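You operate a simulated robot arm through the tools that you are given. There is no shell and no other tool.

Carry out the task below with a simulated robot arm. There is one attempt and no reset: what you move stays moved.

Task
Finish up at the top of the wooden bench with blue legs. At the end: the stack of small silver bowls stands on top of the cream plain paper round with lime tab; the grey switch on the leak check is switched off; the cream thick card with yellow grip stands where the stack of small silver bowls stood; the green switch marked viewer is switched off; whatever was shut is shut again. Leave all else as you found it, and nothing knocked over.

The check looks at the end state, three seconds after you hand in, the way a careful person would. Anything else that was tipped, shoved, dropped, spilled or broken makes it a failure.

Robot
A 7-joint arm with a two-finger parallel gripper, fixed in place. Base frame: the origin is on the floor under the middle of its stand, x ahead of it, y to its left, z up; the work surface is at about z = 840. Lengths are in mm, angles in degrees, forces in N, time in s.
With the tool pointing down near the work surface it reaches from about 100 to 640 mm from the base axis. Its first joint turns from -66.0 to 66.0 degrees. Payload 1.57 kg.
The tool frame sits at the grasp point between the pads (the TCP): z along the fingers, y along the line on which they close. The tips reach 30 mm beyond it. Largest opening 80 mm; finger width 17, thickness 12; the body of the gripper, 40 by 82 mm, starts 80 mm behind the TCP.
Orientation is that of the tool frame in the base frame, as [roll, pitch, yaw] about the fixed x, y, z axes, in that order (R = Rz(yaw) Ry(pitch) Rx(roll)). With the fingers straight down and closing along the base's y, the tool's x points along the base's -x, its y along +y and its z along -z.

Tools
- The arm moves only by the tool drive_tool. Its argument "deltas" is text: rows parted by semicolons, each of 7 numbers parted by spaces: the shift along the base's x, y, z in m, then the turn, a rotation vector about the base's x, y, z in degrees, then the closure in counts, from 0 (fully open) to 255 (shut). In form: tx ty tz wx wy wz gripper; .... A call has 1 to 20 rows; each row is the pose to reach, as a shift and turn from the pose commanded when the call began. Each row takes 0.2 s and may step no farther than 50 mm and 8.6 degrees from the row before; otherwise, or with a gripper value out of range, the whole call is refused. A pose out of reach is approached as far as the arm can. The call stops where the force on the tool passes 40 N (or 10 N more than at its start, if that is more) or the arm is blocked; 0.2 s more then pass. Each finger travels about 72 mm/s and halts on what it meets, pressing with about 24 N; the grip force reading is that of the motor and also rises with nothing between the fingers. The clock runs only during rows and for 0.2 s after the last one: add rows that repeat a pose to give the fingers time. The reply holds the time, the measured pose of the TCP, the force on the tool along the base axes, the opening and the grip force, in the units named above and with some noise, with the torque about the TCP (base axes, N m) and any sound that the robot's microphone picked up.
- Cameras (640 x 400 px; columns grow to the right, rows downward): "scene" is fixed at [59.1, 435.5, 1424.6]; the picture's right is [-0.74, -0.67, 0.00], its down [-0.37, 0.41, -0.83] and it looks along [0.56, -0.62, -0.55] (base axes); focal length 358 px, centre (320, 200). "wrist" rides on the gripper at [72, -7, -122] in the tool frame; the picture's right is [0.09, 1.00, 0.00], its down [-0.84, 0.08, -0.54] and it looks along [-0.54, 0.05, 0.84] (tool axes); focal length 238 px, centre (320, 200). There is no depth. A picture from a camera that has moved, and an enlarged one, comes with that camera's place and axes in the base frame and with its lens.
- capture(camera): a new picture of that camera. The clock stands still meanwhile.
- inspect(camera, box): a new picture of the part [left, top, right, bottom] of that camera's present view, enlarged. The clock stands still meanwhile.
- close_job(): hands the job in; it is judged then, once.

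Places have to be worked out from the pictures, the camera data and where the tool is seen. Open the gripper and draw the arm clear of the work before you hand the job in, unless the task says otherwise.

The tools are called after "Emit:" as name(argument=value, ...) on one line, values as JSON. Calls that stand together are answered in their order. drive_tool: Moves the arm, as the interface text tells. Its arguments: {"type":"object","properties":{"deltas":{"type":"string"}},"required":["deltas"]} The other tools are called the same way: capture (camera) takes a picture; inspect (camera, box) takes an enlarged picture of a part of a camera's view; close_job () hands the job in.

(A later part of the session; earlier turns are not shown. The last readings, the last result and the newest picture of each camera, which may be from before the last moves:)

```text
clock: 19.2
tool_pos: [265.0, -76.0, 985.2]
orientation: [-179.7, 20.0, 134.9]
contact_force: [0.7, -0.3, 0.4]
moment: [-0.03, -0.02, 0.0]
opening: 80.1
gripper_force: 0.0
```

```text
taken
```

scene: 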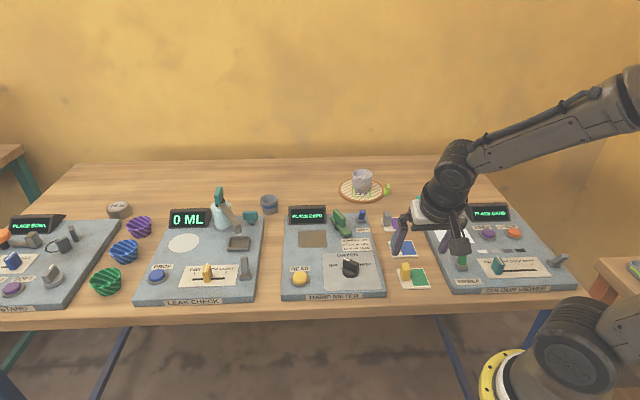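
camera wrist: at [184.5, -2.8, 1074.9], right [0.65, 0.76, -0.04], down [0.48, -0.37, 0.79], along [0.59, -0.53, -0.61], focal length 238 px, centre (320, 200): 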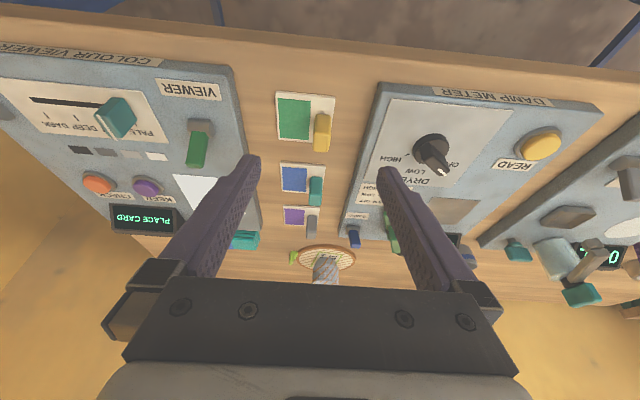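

I'll enlarge the card and the viewer switch from here.

Emit:
inspect(camera="wrist", box=[265, 80, 345, 160])

Emit:
inspect(camera="wrist", box=[150, 70, 260, 180])

Emit:
inspect(camera="scene", box=[380, 200, 480, 300])

```text
5.00 times, centred on (305, 120) of wrist
camera zoom: at [184.5, -2.8, 1074.9], right [0.65, 0.76, -0.04], down [0.48, -0.37, 0.79], along [0.59, -0.53, -0.61], focal length 1192 px, centre (395, 600)
```

zoom: 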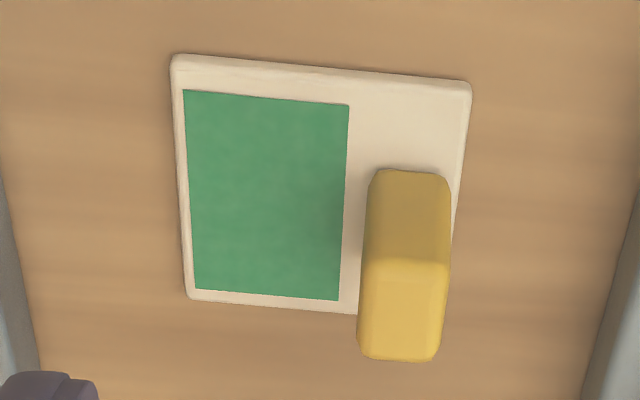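

```text
3.64 times, centred on (205, 125) of wrist
camera zoom: at [184.5, -2.8, 1074.9], right [0.65, 0.76, -0.04], down [0.48, -0.37, 0.79], along [0.59, -0.53, -0.61], focal length 867 px, centre (738, 473)
```

zoom: 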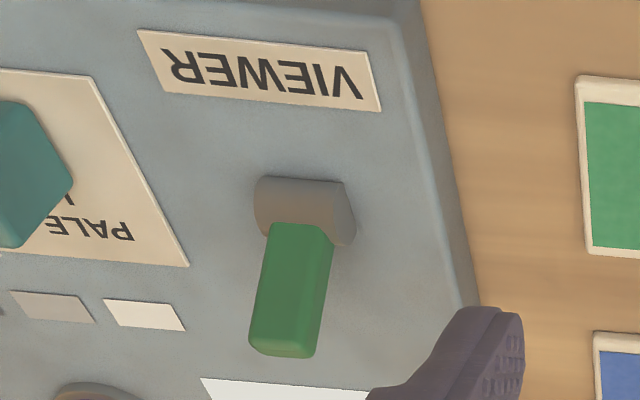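

```text
4.00 times, centred on (430, 250) of scene
camera zoom: at [59.0, 435.5, 1424.6], right [-0.74, -0.67, 0.0], down [-0.37, 0.41, -0.83], along [0.56, -0.62, -0.55], focal length 1431 px, centre (-120, 0)
```

zoom: 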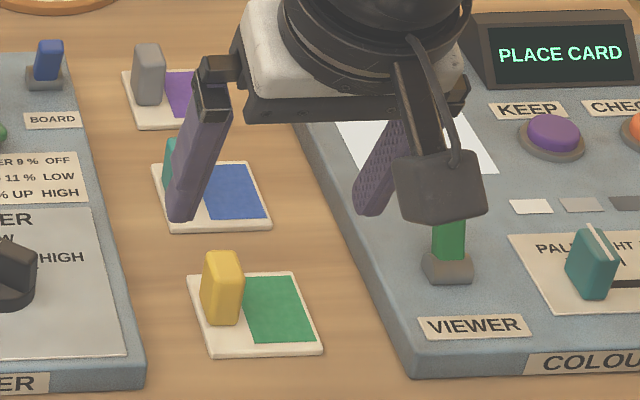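

The card is ≈60×60 mm centred at ≈(287,-122.6). Its yellow grip is ≈18×25 mm, centred at ≈(304,-110), top z ≈ 877. I'll descend to a standoff just above the grip and check finger alignment.

Emit:
drive_tool(deltas="0.011 -0.0085 -0.0275 0 0 0 0; 0.0219 -0.0169 -0.0552 0 0 0 0; 0.0219 -0.0169 -0.0552 0 0 0 0")

Emit:
capture(camera="wrist")

Emit:
inspect(camera="scene", box=[370, 220, 460, 300])

```text
clock: 20.0
tool_pos: [283.3, -93.5, 928.4]
orientation: [-179.6, 20.0, 134.8]
contact_force: [-1.1, -0.2, 0.4]
moment: [0.03, 0.0, 0.0]
opening: 80.0
gripper_force: 0.1
```

```text
taken
camera wrist: at [204.5, -19.5, 1019.0], right [0.64, 0.76, -0.04], down [0.48, -0.37, 0.79], along [0.59, -0.53, -0.61], focal length 238 px, centre (320, 200)
```

wrist: 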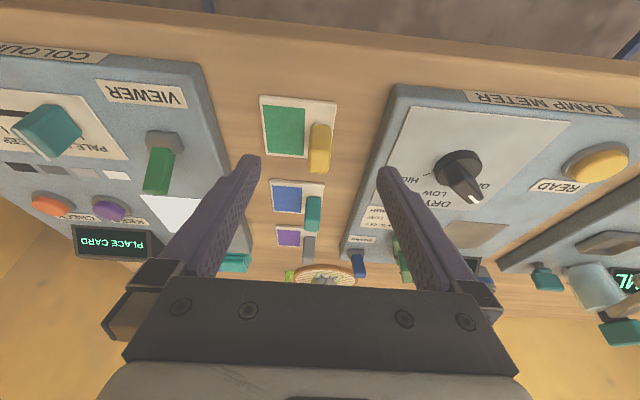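

```text
5.00 times, centred on (415, 260) of scene
camera zoom: at [59.1, 435.5, 1424.6], right [-0.74, -0.67, 0.0], down [-0.37, 0.41, -0.83], along [0.56, -0.62, -0.55], focal length 1789 px, centre (-155, -100)
```

zoom: 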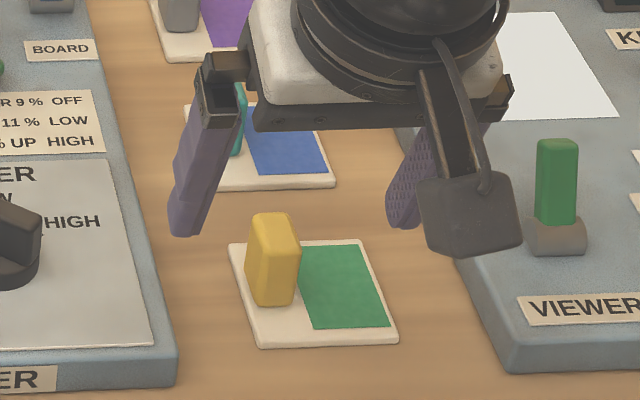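

A fully open gripper would brush the damp meter's edge beside the card, so I'll narrow the opening to about 40 mm first and check alignment.

Emit:
drive_tool(deltas="0 0 0 0 0 0 60; 0 0 0 0 0 0 128; 0 0 0 0 0 0 128; 0 0 0 0 0 0 128")

Emit:
inspect(camera="wrist", box=[220, 80, 420, 220])

```text
clock: 21.0
tool_pos: [284.3, -92.8, 929.0]
orientation: [-179.7, 19.9, 135.0]
contact_force: [-0.6, 0.7, 0.6]
moment: [0.0, 0.03, -0.03]
opening: 39.7
gripper_force: 0.1
```

```text
2.86 times, centred on (320, 150) of wrist
camera zoom: at [204.4, -19.4, 1019.3], right [0.64, 0.76, -0.04], down [0.48, -0.37, 0.79], along [0.59, -0.53, -0.61], focal length 681 px, centre (320, 343)
```

zoom: 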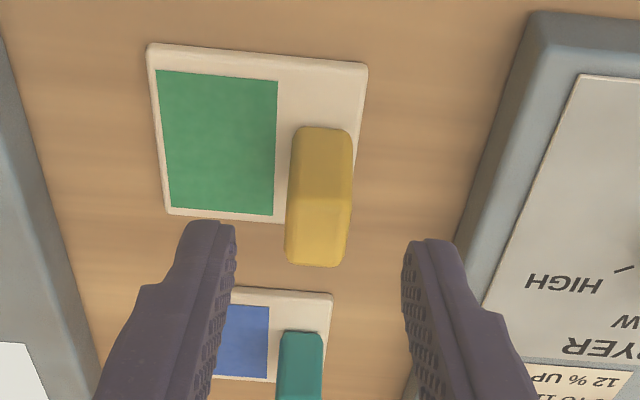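

Alignment is good: the tool axis passes through the grip. I'll descend along the axis to put the pads around the grip.

Emit:
drive_tool(deltas="0.007 -0.007 -0.024 0 0 0 128; 0.0125 -0.012 -0.042 0 0 0 128; 0.0143 -0.014 -0.048 0 0 0 128; 0.0143 -0.014 -0.048 0 0 0 128")

Emit:
inspect(camera="wrist", box=[220, 80, 420, 220])

Emit:
inspect(camera="scene", box=[370, 220, 460, 300])

```text
clock: 22.0
tool_pos: [298.3, -105.8, 879.2]
orientation: [-179.7, 19.9, 134.9]
contact_force: [0.3, 0.2, -0.8]
moment: [0.04, 0.02, 0.0]
opening: 39.7
gripper_force: 0.0
```

```text
2.86 times, centred on (320, 150) of wrist
camera zoom: at [217.7, -33.0, 970.3], right [0.64, 0.76, -0.04], down [0.48, -0.37, 0.79], along [0.59, -0.53, -0.61], focal length 681 px, centre (320, 343)
```

zoom: 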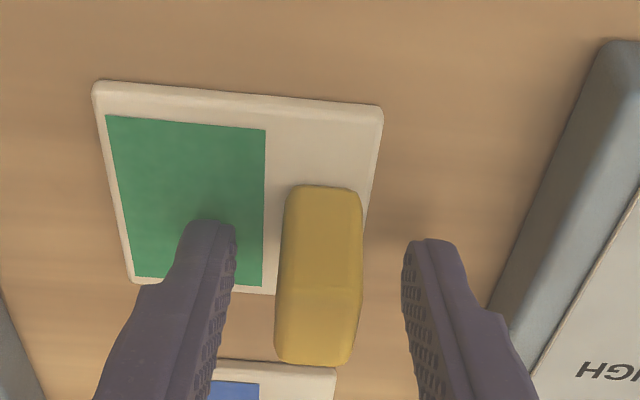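

```text
5.00 times, centred on (415, 260) of scene
camera zoom: at [59.1, 435.5, 1424.6], right [-0.74, -0.67, 0.0], down [-0.37, 0.41, -0.83], along [0.56, -0.62, -0.55], focal length 1789 px, centre (-155, -100)
```

zoom: 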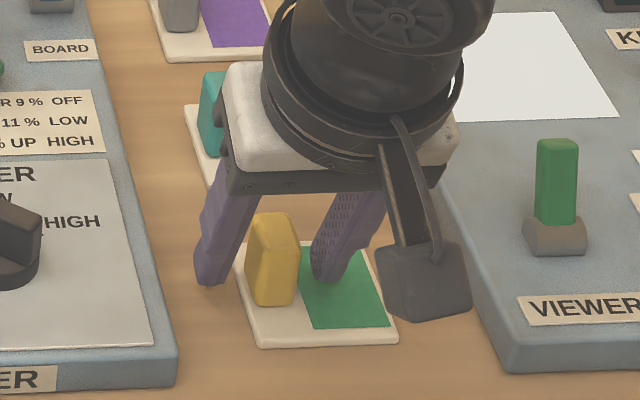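

The pads straddle the yellow grip and the tips are clear of the card. Now I'll close.

Emit:
drive_tool(deltas="0 0 0 0 0 0 170; 0 0 0 0 0 0 210; 0 0 0 0 0 0 230; 0 0 0 0 0 0 230")

Emit:
inspect(camera="wrist", box=[220, 80, 420, 220])

```text
clock: 23.0
tool_pos: [297.3, -105.6, 880.5]
orientation: [-179.7, 19.9, 134.9]
contact_force: [-0.1, 0.9, 0.5]
moment: [0.0, 0.01, 0.02]
opening: 17.2
gripper_force: 23.3
```

```text
2.86 times, centred on (320, 150) of wrist
camera zoom: at [217.5, -33.0, 970.5], right [0.64, 0.76, -0.04], down [0.48, -0.37, 0.79], along [0.59, -0.53, -0.61], focal length 681 px, centre (320, 343)
```

zoom: 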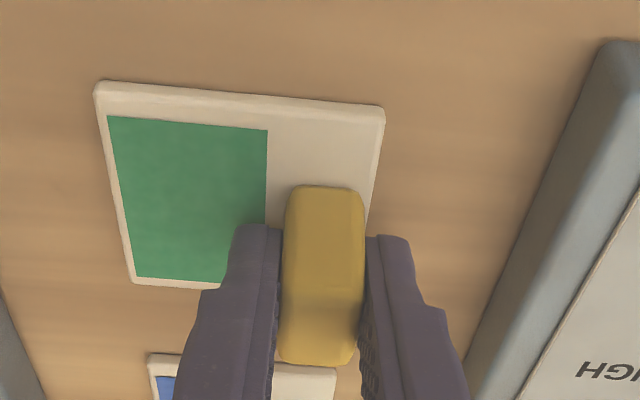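

The grip holds at 17.2 mm. I'll lift straight up 110 mm and check that the card hangs level.

Emit:
drive_tool(deltas="0 0 0.01 0 0 0 230; 0 0 0.03 0 0 0 230; 0 0 0.055 0 0 0 230; 0 0 0.085 0 0 0 230; 0 0 0.11 0 0 0 230; 0 0 0.11 0 0 0 230")

Emit:
capture(camera="wrist")

Emit:
inspect(camera="scene", box=[370, 180, 470, 300])

```text
clock: 24.4
tool_pos: [295.5, -106.7, 990.6]
orientation: [-179.7, 19.9, 134.9]
contact_force: [-1.0, 0.2, -0.6]
moment: [-0.01, -0.01, 0.0]
opening: 17.3
gripper_force: 24.0
```

```text
taken
camera wrist: at [215.6, -33.9, 1080.7], right [0.64, 0.76, -0.04], down [0.48, -0.37, 0.79], along [0.59, -0.53, -0.61], focal length 238 px, centre (320, 200)
```

wrist: 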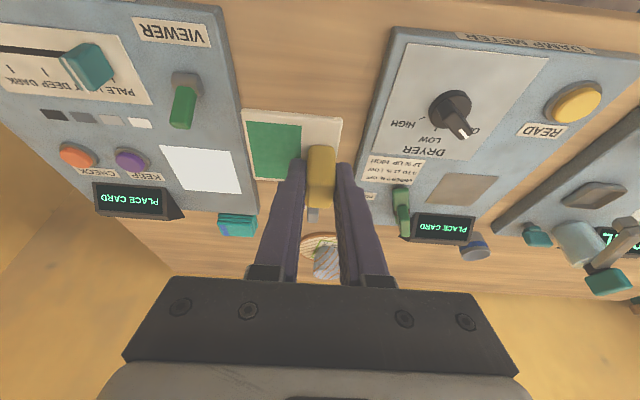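

```text
3.33 times, centred on (420, 240) of scene
camera zoom: at [59.1, 435.5, 1424.6], right [-0.74, -0.67, 0.0], down [-0.37, 0.41, -0.83], along [0.56, -0.62, -0.55], focal length 1193 px, centre (-13, 67)
```

zoom: 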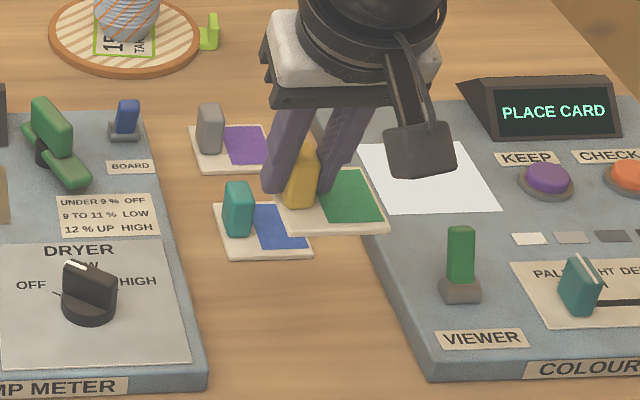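

The card hangs level. I'll carry it across over the viewer box toward the bowls' old spot, lowering a little near the end.

Emit:
drive_tool(deltas="0.0159 -0.0345 0 0 0 0 230; 0.0318 -0.069 0 0 0 0 230; 0.0477 -0.1035 0 0 0 0 230; 0.0636 -0.138 0 0 0 0 230; 0.0795 -0.1725 0 0 0 0 230; 0.0955 -0.207 0 0 0 0 230; 0.1114 -0.2415 0 0 0 0 230; 0.1273 -0.276 -0.005 0 0 0 230; 0.1432 -0.3105 -0.015 0 0 0 230; 0.1591 -0.345 -0.025 0 0 0 230; 0.175 -0.3795 -0.04 0 0 0 230; 0.175 -0.3795 -0.04 0 0 0 230")

Emit:
capture(camera="wrist")

Emit:
inspect(camera="scene", box=[380, 110, 480, 220])

```text
clock: 27.0
tool_pos: [473.3, -487.3, 953.7]
orientation: [-179.8, 19.8, 135.0]
contact_force: [-0.4, 0.3, -0.4]
moment: [0.01, 0.04, -0.01]
opening: 17.1
gripper_force: 24.4
```

```text
taken
camera wrist: at [394.1, -414.6, 1043.8], right [0.64, 0.76, -0.04], down [0.48, -0.37, 0.79], along [0.59, -0.53, -0.61], focal length 238 px, centre (320, 200)
```

wrist: 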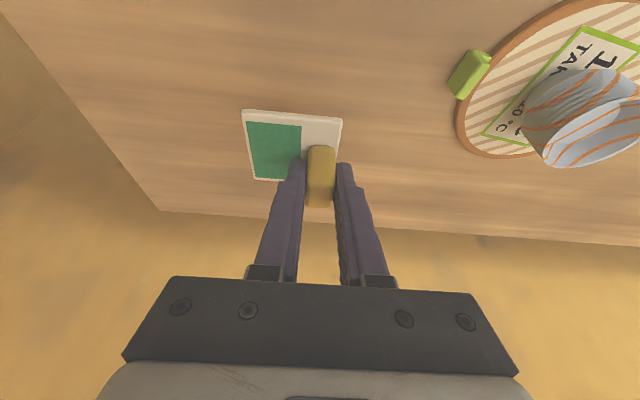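

```text
3.64 times, centred on (430, 165) of scene
camera zoom: at [59.1, 435.4, 1424.6], right [-0.74, -0.67, 0.0], down [-0.37, 0.41, -0.83], along [0.56, -0.62, -0.55], focal length 1301 px, centre (-80, 327)
```

zoom: 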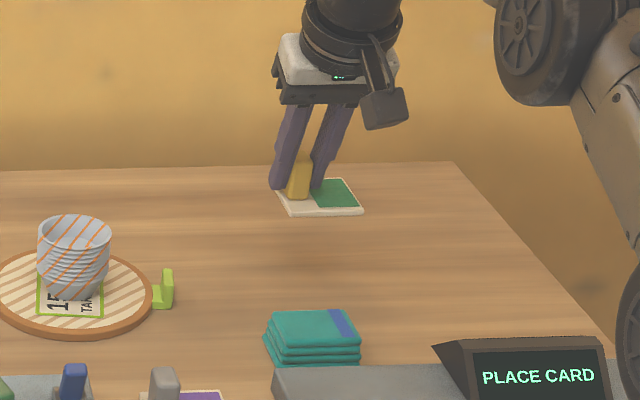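

The card is within ~3 mm of the target horizontally and ~73 mm above placing height. I'll lower with a small correction.

Emit:
drive_tool(deltas="-0.001 0.0005 -0.02 0 0 0 230; -0.002 0.001 -0.045 0 0 0 230; -0.003 0.001 -0.06 0 0 0 230; -0.003 0.001 -0.066 0 0 0 230; -0.003 0.001 -0.066 0 0 0 230")

Emit:
capture(camera="wrist")

Emit:
inspect(camera="scene", box=[390, 130, 470, 220])

```text
clock: 28.2
tool_pos: [471.0, -485.1, 888.1]
orientation: [-179.7, 19.9, 134.9]
contact_force: [0.5, 0.0, -0.4]
moment: [0.0, -0.01, 0.02]
opening: 17.3
gripper_force: 24.2
```

```text
taken
camera wrist: at [391.0, -412.4, 977.7], right [0.64, 0.76, -0.04], down [0.48, -0.37, 0.79], along [0.59, -0.53, -0.61], focal length 238 px, centre (320, 200)
```

wrist: 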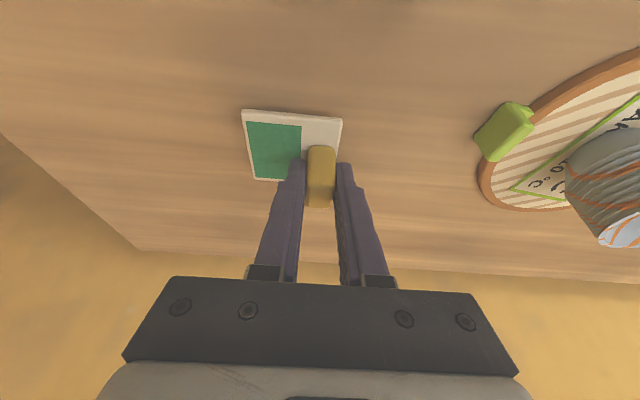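

```text
4.44 times, centred on (430, 175) of scene
camera zoom: at [59.1, 435.5, 1424.6], right [-0.74, -0.67, 0.0], down [-0.37, 0.41, -0.83], along [0.56, -0.62, -0.55], focal length 1590 px, centre (-169, 311)
```

zoom: 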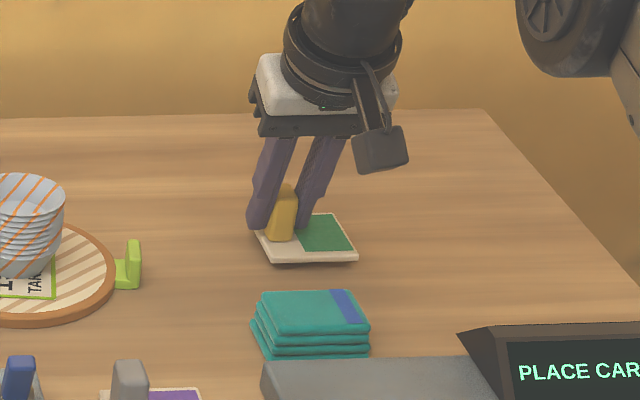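

Now it's ~7 mm above the table at the right spot. I'll lower in small steps and watch force.

Emit:
drive_tool(deltas="0 -0.0005 -0.0025 0 0 0 230; 0 -0.001 -0.005 0 0 0 230; 0 -0.001 -0.005 0 0 0 230")

Emit:
drive_tool(deltas="0 0 -0.0015 0 0 0 230; 0 0 -0.0015 0 0 0 230")

Emit:
inspect(camera="scene", box=[400, 155, 460, 205])

```text
clock: 29.0
tool_pos: [471.2, -485.2, 881.1]
orientation: [-179.6, 19.9, 134.9]
contact_force: [-1.0, 0.4, -0.7]
moment: [0.02, -0.04, 0.01]
opening: 17.3
gripper_force: 24.3
```

```text
clock: 29.6
tool_pos: [471.1, -486.3, 881.4]
orientation: [-179.7, 20.0, 135.0]
contact_force: [0.0, 0.3, 0.2]
moment: [0.01, -0.03, 0.0]
opening: 17.2
gripper_force: 24.5
```

```text
8.00 times, centred on (430, 180) of scene
camera zoom: at [59.1, 435.5, 1424.6], right [-0.74, -0.67, 0.0], down [-0.37, 0.41, -0.83], along [0.56, -0.62, -0.55], focal length 2862 px, centre (-560, 360)
```

zoom: 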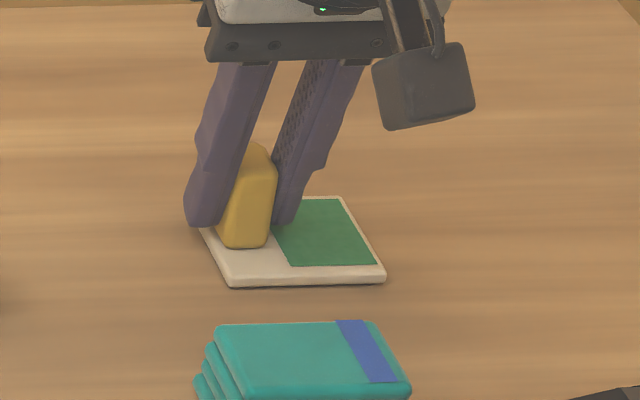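

It looks almost down. I'll take another 1 mm step or two for contact.

Emit:
drive_tool(deltas="0 0 -0.001 0 0 0 230; 0 0 -0.001 0 0 0 230")

Emit:
drive_tool(deltas="0 0 -0.0005 0 0 0 230; 0 0 -0.0005 0 0 0 230")

```text
clock: 30.2
tool_pos: [471.3, -486.8, 879.2]
orientation: [-179.7, 20.1, 134.8]
contact_force: [-1.2, 0.8, 2.7]
moment: [0.07, 0.05, 0.01]
opening: 16.9
gripper_force: 23.9
```

```text
clock: 30.8
tool_pos: [471.7, -485.6, 879.8]
orientation: [-179.8, 20.1, 134.9]
contact_force: [0.1, 1.7, 7.5]
moment: [0.2, 0.08, -0.05]
opening: 17.1
gripper_force: 23.7
```

Contact (7.5 N). I'll release by opening to about 40 mm.

Emit:
drive_tool(deltas="0 0 0 0 0 0 190; 0 0 0 0 0 0 150; 0 0 0 0 0 0 120; 0 0 0 0 0 0 120")

Emit:
inspect(camera="wrist", box=[220, 80, 420, 220])

```text
clock: 31.8
tool_pos: [471.5, -485.9, 878.1]
orientation: [-179.7, 19.9, 134.9]
contact_force: [-1.2, -0.2, -1.1]
moment: [-0.02, -0.01, -0.03]
opening: 42.3
gripper_force: 0.1
```

```text
2.86 times, centred on (320, 150) of wrist
camera zoom: at [391.1, -413.2, 968.8], right [0.64, 0.76, -0.04], down [0.48, -0.37, 0.79], along [0.59, -0.53, -0.61], focal length 681 px, centre (320, 343)
```

zoom: 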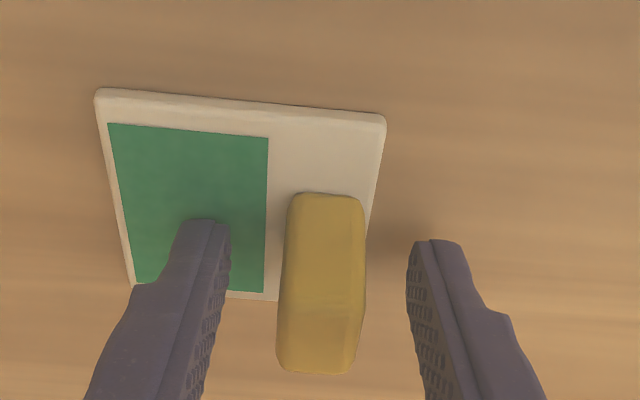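

The card sits flat with its centre ≈ (462,-503), where the bowls stood. I'll withdraw along the tool axis.

Emit:
drive_tool(deltas="-0.003 0.003 0.012 0 0 0 120; -0.01 0.01 0.04 0 0 0 120; -0.02 0.02 0.078 0 0 0 120; -0.03 0.03 0.118 0 0 0 120; -0.03 0.03 0.118 0 0 0 120")

Emit:
inspect(camera="scene", box=[330, 140, 470, 220])

Emit:
capture(camera="wrist")

```text
clock: 33.0
tool_pos: [442.2, -457.7, 997.1]
orientation: [-179.7, 19.9, 135.0]
contact_force: [-0.2, 0.4, -0.3]
moment: [0.0, 0.02, 0.02]
opening: 42.2
gripper_force: 0.1
```

```text
4.57 times, centred on (400, 180) of scene
camera zoom: at [59.1, 435.5, 1424.6], right [-0.74, -0.67, 0.0], down [-0.37, 0.41, -0.83], along [0.56, -0.62, -0.55], focal length 1636 px, centre (-46, 291)
```

zoom: 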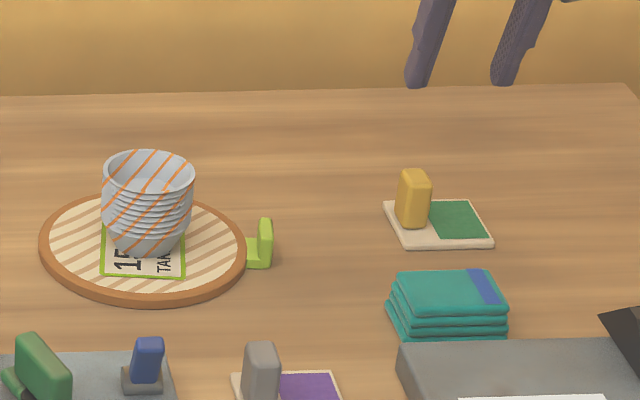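

```text
taken
camera wrist: at [362.2, -384.4, 1087.8], right [0.64, 0.76, -0.04], down [0.48, -0.37, 0.79], along [0.59, -0.53, -0.61], focal length 238 px, centre (320, 200)
```

wrist: 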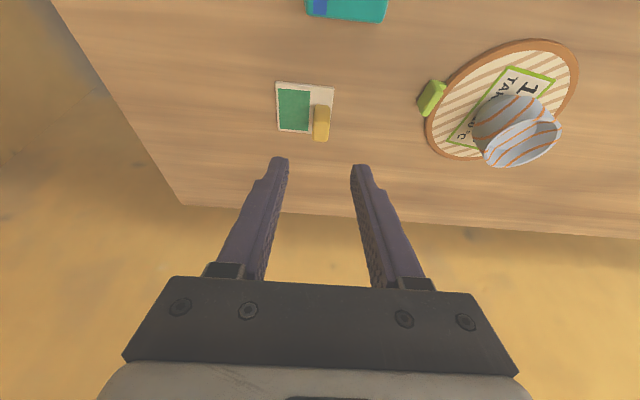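

Both objects are placed. Next is the green viewer switch: its base is ≈ (216,-207), with the lever leaning to the back. I'll move over behind it with the tool vertical and fingers closed, staying high.

Emit:
drive_tool(deltas="-0.0217 0.0243 0.0 1.57 1.57 0 150; -0.0433 0.0487 0.0 3.13 3.13 0 200; -0.065 0.073 0.0 4.7 4.7 0 255; -0.0867 0.0973 0.0 6.27 6.27 0 255; -0.1083 0.1217 0.0 7.83 7.83 0 255; -0.13 0.146 0.0 9.4 9.4 0 255; -0.1517 0.1703 0.0 10.97 10.97 0 255; -0.1733 0.1947 0.0 12.53 12.53 0 255; -0.195 0.219 0.0 14.1 14.1 0 255; -0.195 0.219 0.0 14.1 14.1 0 255")

Emit:
capture(camera="wrist")

Emit:
inspect(camera="scene", box=[410, 170, 530, 300])

```text
clock: 35.2
tool_pos: [242.9, -233.8, 995.3]
orientation: [-179.7, -0.2, 135.0]
contact_force: [0.0, 0.0, -0.7]
moment: [0.02, 0.0, 0.01]
opening: 0.0
gripper_force: 20.9
```

```text
taken
camera wrist: at [190.2, -187.5, 1118.1], right [0.64, 0.77, 0.0], down [0.65, -0.54, 0.54], along [0.41, -0.35, -0.84], focal length 238 px, centre (320, 200)
```

wrist: 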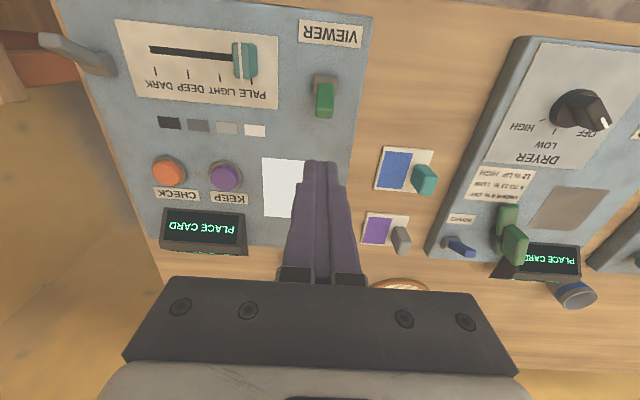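

```text
3.08 times, centred on (470, 235) of scene
camera zoom: at [59.0, 435.5, 1424.6], right [-0.74, -0.67, 0.0], down [-0.37, 0.41, -0.83], along [0.56, -0.62, -0.55], focal length 1101 px, centre (-142, 92)
```

zoom: 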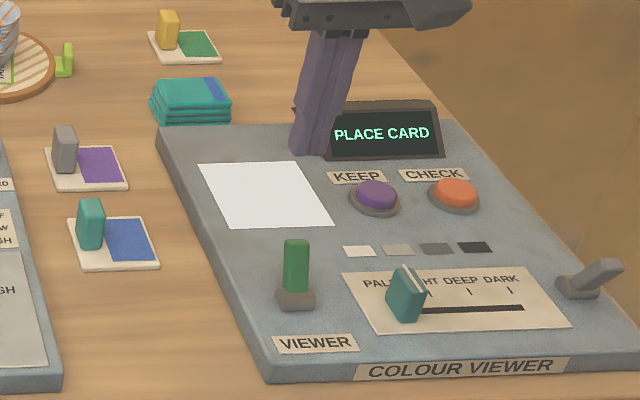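

The fingers are closed and laterally in line with the lever. I'll zoom in to locate the lever precisely from here.

Emit:
inspect(camera="wrist", box=[280, 60, 370, 130])

Emit:
inspect(camera="wrist", box=[420, 180, 560, 280])

```text
5.71 times, centred on (325, 95) of wrist
camera zoom: at [190.2, -187.5, 1118.1], right [0.64, 0.77, 0.0], down [0.65, -0.54, 0.54], along [0.41, -0.35, -0.84], focal length 1362 px, centre (291, 800)
```

zoom: 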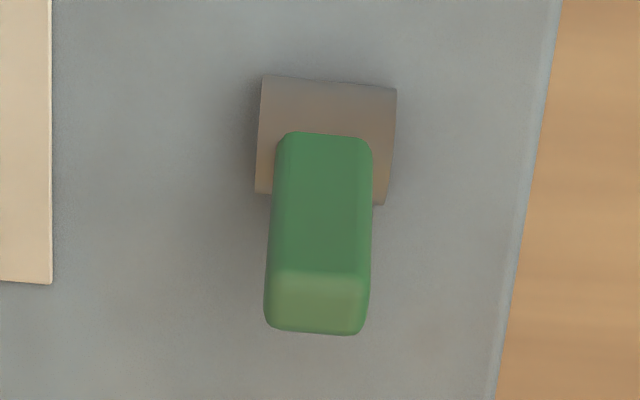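

```text
4.00 times, centred on (490, 230) of wrist
camera zoom: at [190.2, -187.5, 1118.1], right [0.64, 0.77, 0.0], down [0.65, -0.54, 0.54], along [0.41, -0.35, -0.84], focal length 953 px, centre (-360, 80)
```

zoom: 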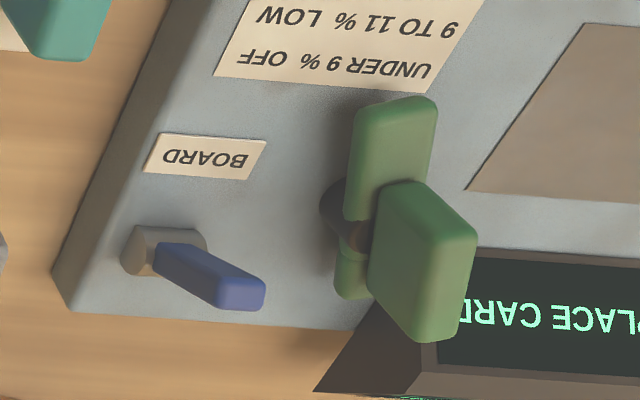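

The lever tip is ≈ (229.5,-216,903), with its base at (217,-205,863). I'll lower the closed fingers behind the lever, tips to z ≈ 884 with ~14 mm clearance.

Emit:
drive_tool(deltas="0.004 -0.004 -0.02 0 0 0 255; 0.004 -0.004 -0.05 0 0 0 255; 0.004 -0.004 -0.075 0 0 0 255; 0.004 -0.004 -0.0815 0 0 0 255; 0.004 -0.004 -0.0815 0 0 0 255")

Emit:
inspect(camera="wrist", box=[240, 60, 400, 200])

Emit:
inspect(camera="scene", box=[430, 200, 530, 300])

```text
clock: 36.4
tool_pos: [249.1, -239.7, 912.8]
orientation: [-179.7, 0.0, 134.9]
contact_force: [0.8, 0.1, 0.5]
moment: [0.02, -0.03, 0.0]
opening: 0.2
gripper_force: 20.8
```

```text
2.86 times, centred on (320, 130) of wrist
camera zoom: at [195.2, -194.8, 1034.4], right [0.64, 0.77, -0.01], down [0.65, -0.54, 0.54], along [0.41, -0.35, -0.84], focal length 681 px, centre (320, 400)
```

zoom: 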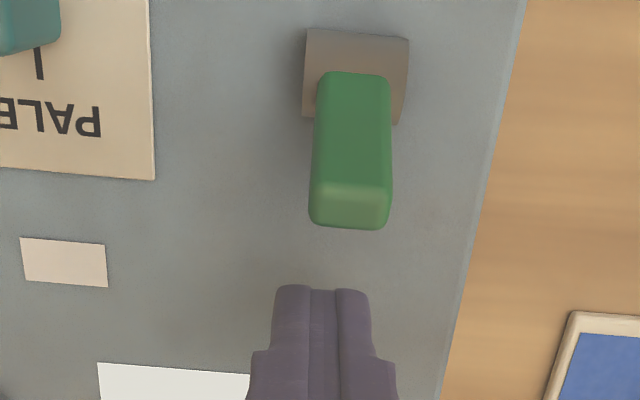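

```text
4.00 times, centred on (480, 250) of scene
camera zoom: at [59.1, 435.5, 1424.6], right [-0.74, -0.67, 0.0], down [-0.37, 0.41, -0.83], along [0.56, -0.62, -0.55], focal length 1431 px, centre (-320, 0)
```

zoom: 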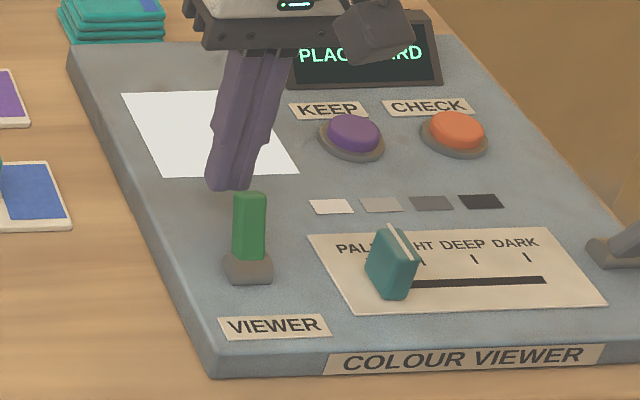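

I'm clear behind the lever. I'll push toward the front of the bench (direction (-0.71,+0.71)) for the first 30 mm.

Emit:
drive_tool(deltas="-0.004 0.006 0 0 0 0 255; -0.008 0.010 0 0 0 0 255; -0.012 0.014 0 0 0 0 255; -0.016 0.018 0 0 0 0 255; -0.0203 0.0223 0 0 0 0 255")

Emit:
inspect(camera="scene", box=[440, 220, 520, 290])

Emit:
inspect(camera="wrist", box=[240, 60, 400, 200])

```text
clock: 37.6
tool_pos: [230.1, -219.7, 915.4]
orientation: [-179.7, 0.0, 134.9]
contact_force: [-0.3, 0.4, -0.8]
moment: [-0.03, -0.03, -0.02]
opening: 0.0
gripper_force: 20.9
```

```text
5.71 times, centred on (480, 255) of scene
camera zoom: at [59.1, 435.5, 1424.6], right [-0.74, -0.67, 0.0], down [-0.37, 0.41, -0.83], along [0.56, -0.62, -0.55], focal length 2045 px, centre (-594, -114)
```

zoom: 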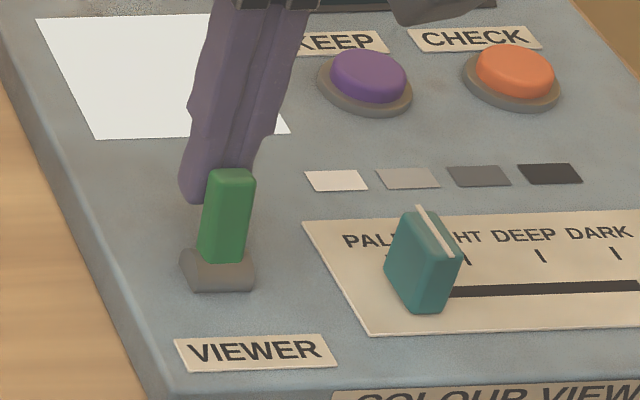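

```text
2.86 times, centred on (320, 130) of wrist
camera zoom: at [175.9, -172.5, 1037.4], right [0.64, 0.77, -0.01], down [0.65, -0.54, 0.54], along [0.41, -0.35, -0.84], focal length 681 px, centre (320, 400)
```

zoom: 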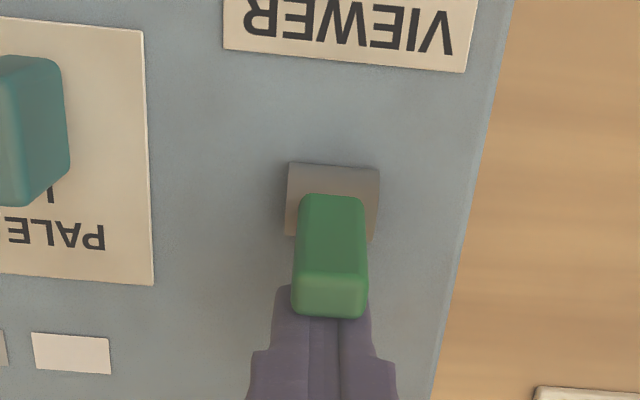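

The lever is starting to rotate forward with almost no force. I'll continue pushing in small steps.

Emit:
drive_tool(deltas="-0.003 0.003 0 0 0 0 255; -0.006 0.006 0 0 0 0 255; -0.0085 0.0085 0 0 0 0 255; -0.0085 0.0085 0 0 0 0 255")

Emit:
inspect(camera="scene", box=[440, 220, 520, 290])

Emit:
inspect(camera="wrist", box=[240, 60, 400, 200])

```text
clock: 38.6
tool_pos: [221.1, -210.8, 915.9]
orientation: [-179.7, 0.1, 134.9]
contact_force: [0.1, -0.4, 0.3]
moment: [-0.04, 0.03, -0.02]
opening: 0.0
gripper_force: 20.7
heard: click
```

```text
5.71 times, centred on (480, 255) of scene
camera zoom: at [59.1, 435.5, 1424.6], right [-0.74, -0.67, 0.0], down [-0.37, 0.41, -0.83], along [0.56, -0.62, -0.55], focal length 2045 px, centre (-594, -114)
```

zoom: 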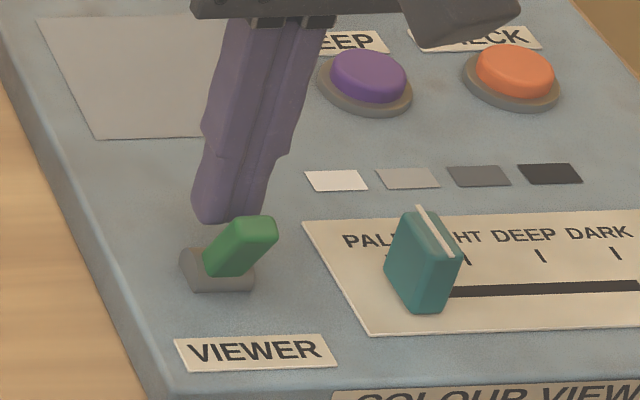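

```text
2.86 times, centred on (320, 130) of wrist
camera zoom: at [166.9, -163.7, 1038.4], right [0.64, 0.77, 0.0], down [0.65, -0.54, 0.54], along [0.41, -0.35, -0.84], focal length 681 px, centre (320, 400)
```

zoom: 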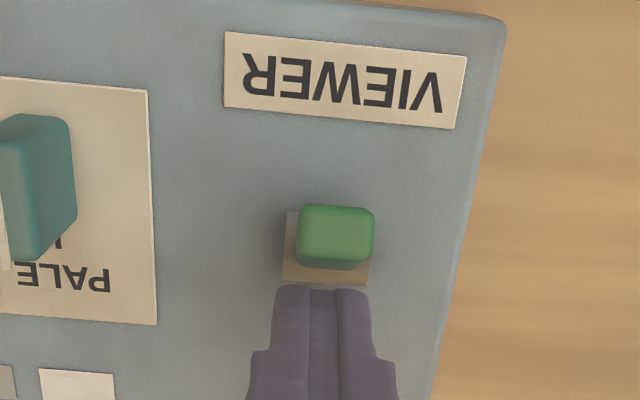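

Click: the lever flipped forward and the lit viewing patch went dark, so the viewer is off. I'll back away from the lever and rise.

Emit:
drive_tool(deltas="0.007 -0.007 0 0 0 0 255; 0.01 -0.01 0.02 0 0 0 255; 0.01 -0.01 0.055 0 0 0 255; 0.01 -0.01 0.095 0 0 0 255; 0.01 -0.01 0.13 0 0 0 255")

Emit:
capture(camera="scene")

Emit:
inspect(camera="scene", box=[410, 190, 570, 300])

Emit:
inspect(camera="scene", box=[170, 180, 280, 310])

```text
clock: 39.8
tool_pos: [230.5, -218.2, 1044.5]
orientation: [-179.8, 0.0, 134.9]
contact_force: [0.3, -0.4, -0.1]
moment: [0.01, -0.03, -0.02]
opening: 0.1
gripper_force: 20.5
```

```text
taken
```

scene: 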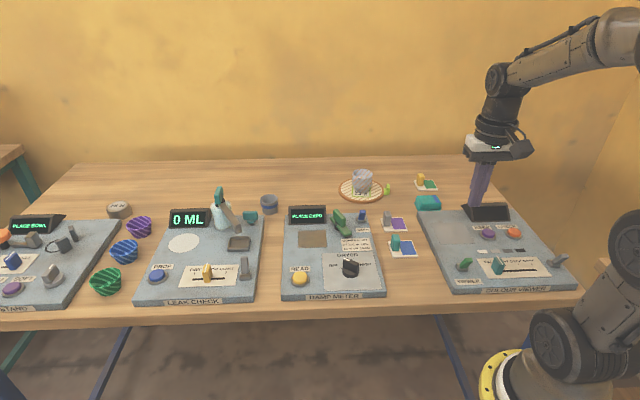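

```text
3.64 times, centred on (490, 245) of scene
camera zoom: at [59.1, 435.5, 1424.6], right [-0.74, -0.67, 0.0], down [-0.37, 0.41, -0.83], along [0.56, -0.62, -0.55], focal length 1301 px, centre (-298, 36)
```

zoom: 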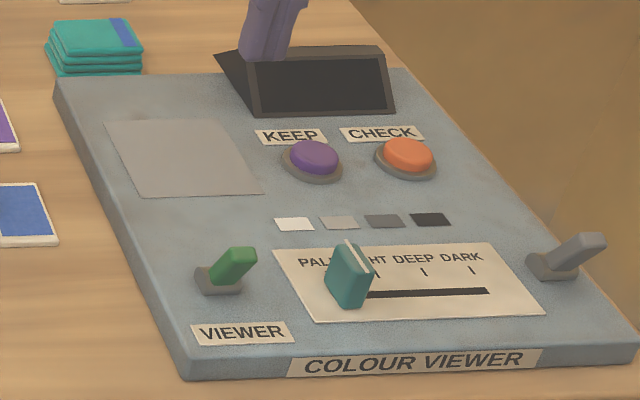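

```text
3.08 times, centred on (225, 245) of scene
camera zoom: at [59.1, 435.5, 1424.6], right [-0.74, -0.67, 0.0], down [-0.37, 0.41, -0.83], along [0.56, -0.62, -0.55], focal length 1101 px, centre (612, 62)
```

zoom: 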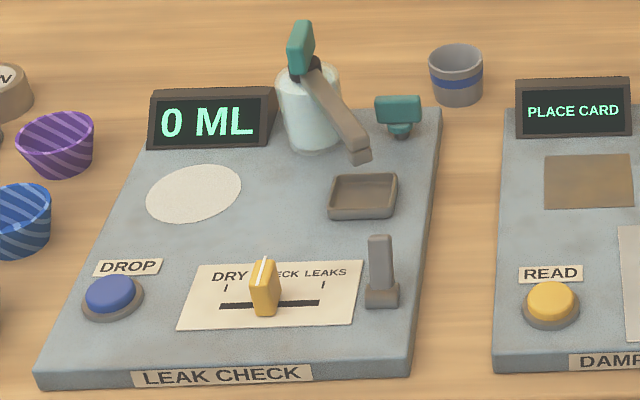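

The viewer display is dark and the green lever now leans forward. Now the grey leak-check switch: base ≈ (549,134), lever leaning back like the green one was. I'll travel high to a point above and behind it.

Emit:
drive_tool(deltas="0.0295 0.0265 0 0 0 0 255; 0.059 0.053 0 0 0 0 255; 0.0885 0.0795 0 0 0 0 255; 0.118 0.106 0 0 0 0 255; 0.1475 0.1325 0 0 0 0 255; 0.177 0.159 0 0 0 0 255; 0.2065 0.1855 -0.005 0 0 0 255; 0.236 0.212 -0.015 0 0 0 255; 0.2655 0.2385 -0.025 0 0 0 255; 0.295 0.265 -0.035 0 0 0 255; 0.3245 0.2915 -0.045 0 0 0 255; 0.354 0.318 -0.055 0 0 0 255; 0.354 0.318 -0.055 0 0 0 255")

Emit:
capture(camera="wrist")

Emit:
capture(camera="scene")

```text
clock: 42.6
tool_pos: [585.7, 99.7, 990.7]
orientation: [-179.7, 0.1, 135.0]
contact_force: [0.0, -0.7, 0.0]
moment: [-0.02, 0.01, 0.01]
opening: 0.0
gripper_force: 22.1
```

```text
taken
camera wrist: at [531.3, 146.7, 1111.5], right [0.64, 0.77, -0.01], down [0.65, -0.54, 0.54], along [0.41, -0.35, -0.84], focal length 238 px, centre (320, 200)
```

wrist: 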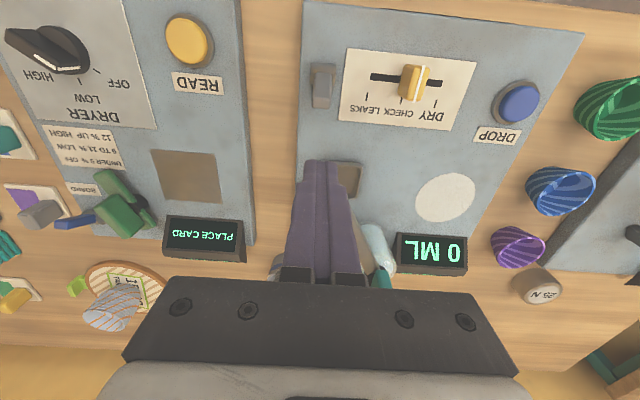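

```text
taken
```

scene: 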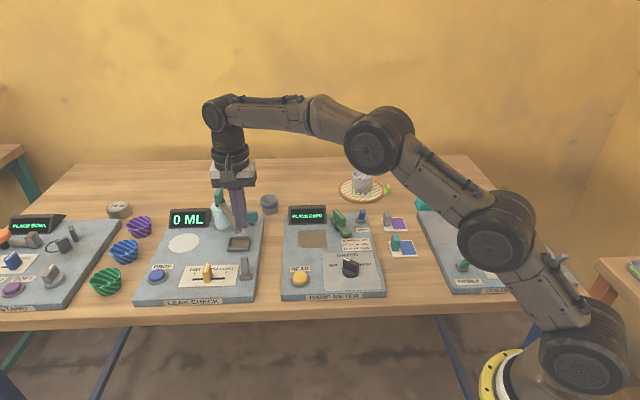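

I'm in position above and behind it. I'll locate the grey lever and tray precisely with zooms.

Emit:
inspect(camera="wrist", box=[270, 40, 390, 200])

Emit:
inspect(camera="scene", box=[190, 190, 280, 300])

```text
2.50 times, centred on (330, 120) of wrist
camera zoom: at [531.3, 146.7, 1111.5], right [0.64, 0.77, -0.01], down [0.65, -0.54, 0.54], along [0.41, -0.35, -0.84], focal length 596 px, centre (295, 400)
```

zoom: 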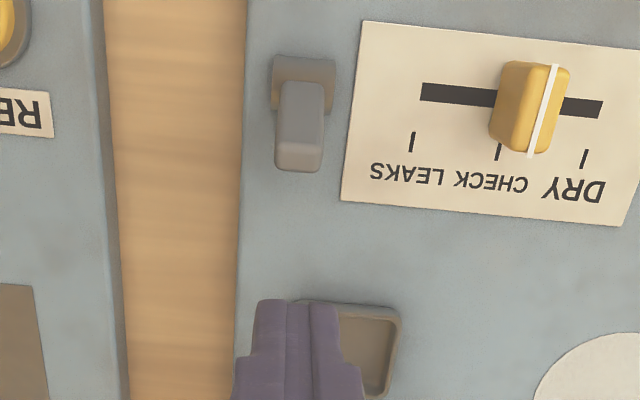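

```text
3.64 times, centred on (235, 245) of scene
camera zoom: at [59.1, 435.5, 1424.6], right [-0.74, -0.67, 0.0], down [-0.37, 0.41, -0.83], along [0.56, -0.62, -0.55], focal length 1301 px, centre (629, 36)
```

zoom: 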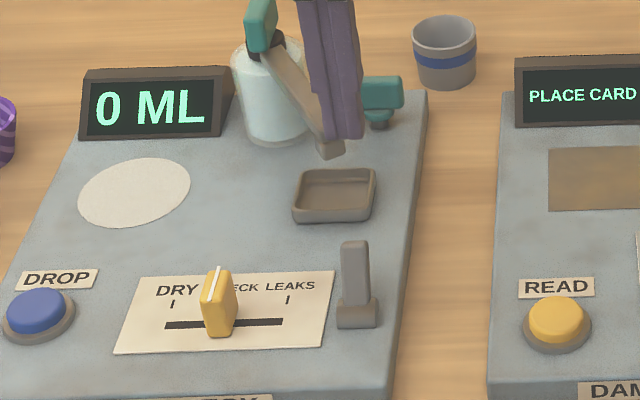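

The lever tip is ≈ (562,122,904), the tray front is ~80 mm behind the lever and the fingers at ~51 mm, so there is room. I'll lower behind the lever to tips z ≈ 884.

Emit:
drive_tool(deltas="-0.0015 -0.0015 -0.025 0 0 0 255; -0.0015 -0.0015 -0.05 0 0 0 255; -0.0015 -0.0015 -0.068 0 0 0 255; -0.0015 -0.0015 -0.075 0 0 0 255; -0.0015 -0.0015 -0.075 0 0 0 255")

Emit:
inspect(camera="wrist", box=[240, 40, 400, 200])

Emit:
inspect(camera="scene", box=[190, 190, 280, 300])

```text
clock: 43.8
tool_pos: [583.1, 96.2, 915.3]
orientation: [-179.7, 0.0, 134.9]
contact_force: [0.0, -1.1, -1.0]
moment: [-0.02, -0.01, -0.04]
opening: 0.3
gripper_force: 21.3
```

```text
2.50 times, centred on (320, 120) of wrist
camera zoom: at [530.4, 143.4, 1036.7], right [0.64, 0.77, -0.01], down [0.65, -0.54, 0.54], along [0.41, -0.35, -0.84], focal length 596 px, centre (320, 400)
```

zoom: 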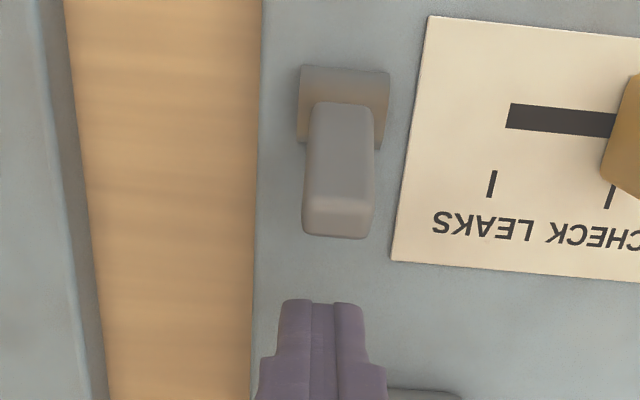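

```text
3.64 times, centred on (235, 245) of scene
camera zoom: at [59.1, 435.5, 1424.6], right [-0.74, -0.67, 0.0], down [-0.37, 0.41, -0.83], along [0.56, -0.62, -0.55], focal length 1301 px, centre (629, 36)
```

zoom: 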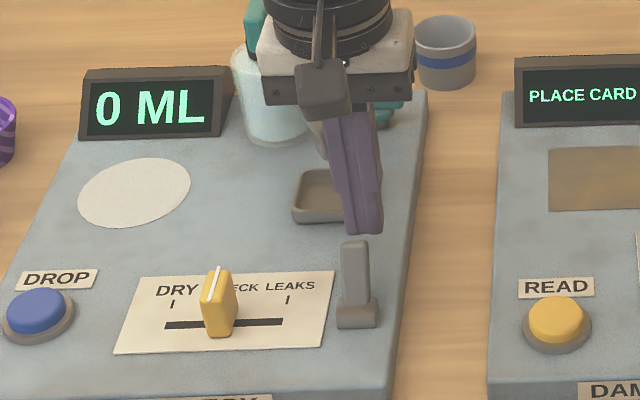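

I'm aligned behind the grey lever. I'll push toward the bench front: first 32 mm, then finer steps.

Emit:
drive_tool(deltas="-0.0055 0.0055 0 0 0 0 255; -0.011 0.011 0 0 0 0 255; -0.0155 0.0155 0 0 0 0 255; -0.0195 0.0195 0 0 0 0 255; -0.0225 0.0225 0 0 0 0 255")

Emit:
inspect(camera="scene", box=[190, 220, 280, 300])

Emit:
inspect(camera="wrist", box=[240, 60, 400, 200])

```text
clock: 45.0
tool_pos: [562.3, 119.4, 914.6]
orientation: [-179.7, 0.0, 135.0]
contact_force: [0.2, -0.5, 0.5]
moment: [-0.01, 0.01, 0.01]
opening: 0.0
gripper_force: 21.5
```

```text
5.00 times, centred on (235, 260) of scene
camera zoom: at [59.1, 435.5, 1424.6], right [-0.74, -0.67, 0.0], down [-0.37, 0.41, -0.83], along [0.56, -0.62, -0.55], focal length 1789 px, centre (745, -100)
```

zoom: 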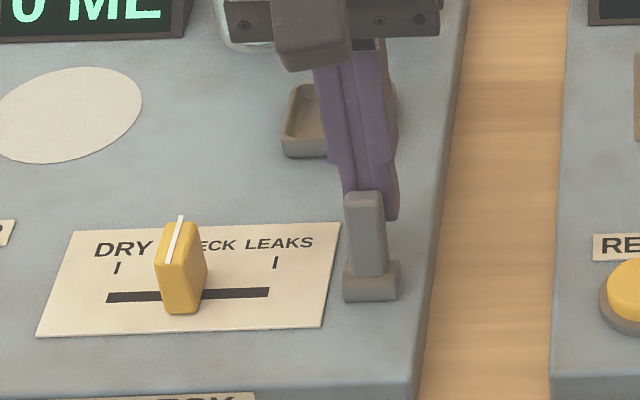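

```text
2.86 times, centred on (320, 130) of wrist
camera zoom: at [507.9, 165.7, 1037.2], right [0.64, 0.77, 0.0], down [0.65, -0.54, 0.54], along [0.41, -0.35, -0.84], focal length 681 px, centre (320, 400)
```

zoom: 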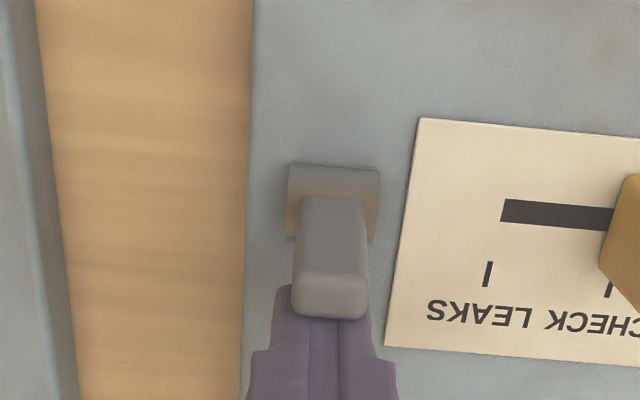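

The finger is against the lever, which is starting to move. I'll continue pushing with small steps.

Emit:
drive_tool(deltas="-0.003 0.003 0 0 0 0 255; -0.006 0.006 0 0 0 0 255; -0.0085 0.0085 0 0 0 0 255; -0.0085 0.0085 0 0 0 0 255")

Emit:
inspect(camera="scene", box=[150, 190, 280, 300])

Emit:
inspect(camera="wrist", box=[240, 60, 400, 200])

```text
clock: 46.0
tool_pos: [552.8, 127.6, 915.3]
orientation: [-179.8, 0.1, 134.8]
contact_force: [-0.7, -0.2, -0.1]
moment: [0.01, 0.02, 0.01]
opening: 0.1
gripper_force: 21.3
heard: click
```

```text
3.64 times, centred on (215, 245) of scene
camera zoom: at [59.1, 435.5, 1424.6], right [-0.74, -0.67, 0.0], down [-0.37, 0.41, -0.83], along [0.56, -0.62, -0.55], focal length 1301 px, centre (702, 36)
```

zoom: 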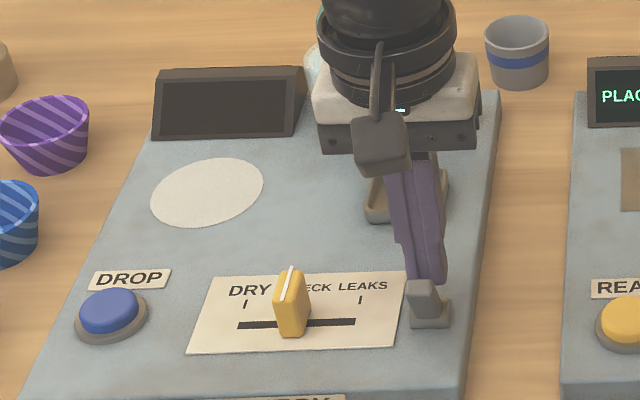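

```text
2.86 times, centred on (320, 130) of wrist
camera zoom: at [499.8, 174.7, 1037.0], right [0.64, 0.77, -0.01], down [0.65, -0.54, 0.54], along [0.41, -0.35, -0.84], focal length 681 px, centre (320, 400)
```

zoom: 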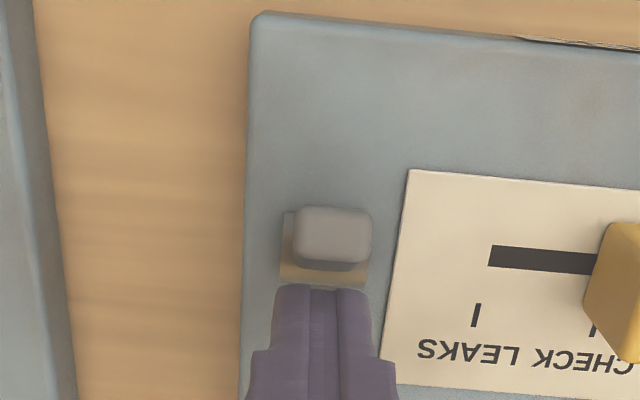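

Click: the leak-check display went dark and the lever leans forward, so it's off. I'll back off and rise clear.

Emit:
drive_tool(deltas="0.006 -0.006 0 0 0 0 255; 0.01 -0.01 0.02 0 0 0 255; 0.01 -0.01 0.06 0 0 0 255; 0.01 -0.01 0.1 0 0 0 255; 0.005 -0.01 0.14 0 0 0 255; 0.0 -0.01 0.17 0 0 0 255")

Emit:
capture(camera="wrist")

Emit:
capture(camera="scene")

```text
clock: 47.4
tool_pos: [552.1, 117.7, 1085.1]
orientation: [-179.7, -0.1, 134.9]
contact_force: [-0.2, -0.1, 0.0]
moment: [0.02, -0.01, 0.01]
opening: 0.0
gripper_force: 21.2
```

```text
taken
camera wrist: at [499.1, 163.9, 1208.0], right [0.64, 0.77, -0.01], down [0.65, -0.54, 0.54], along [0.41, -0.35, -0.84], focal length 238 px, centre (320, 200)
```

wrist: 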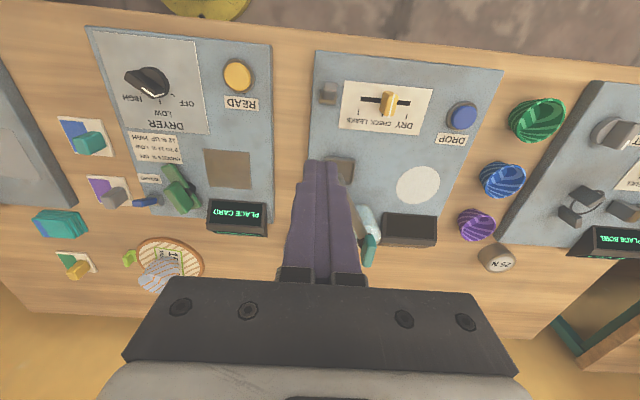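

```text
taken
```

scene: 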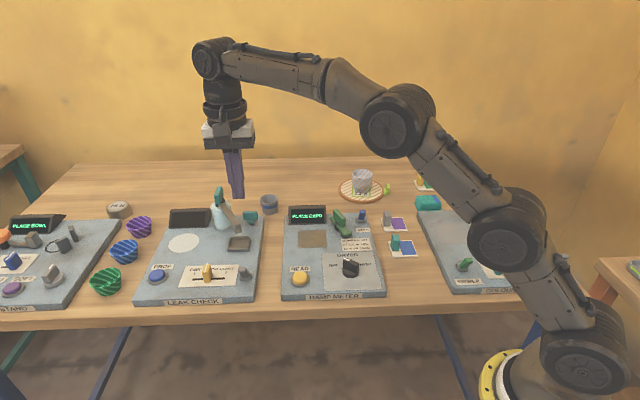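

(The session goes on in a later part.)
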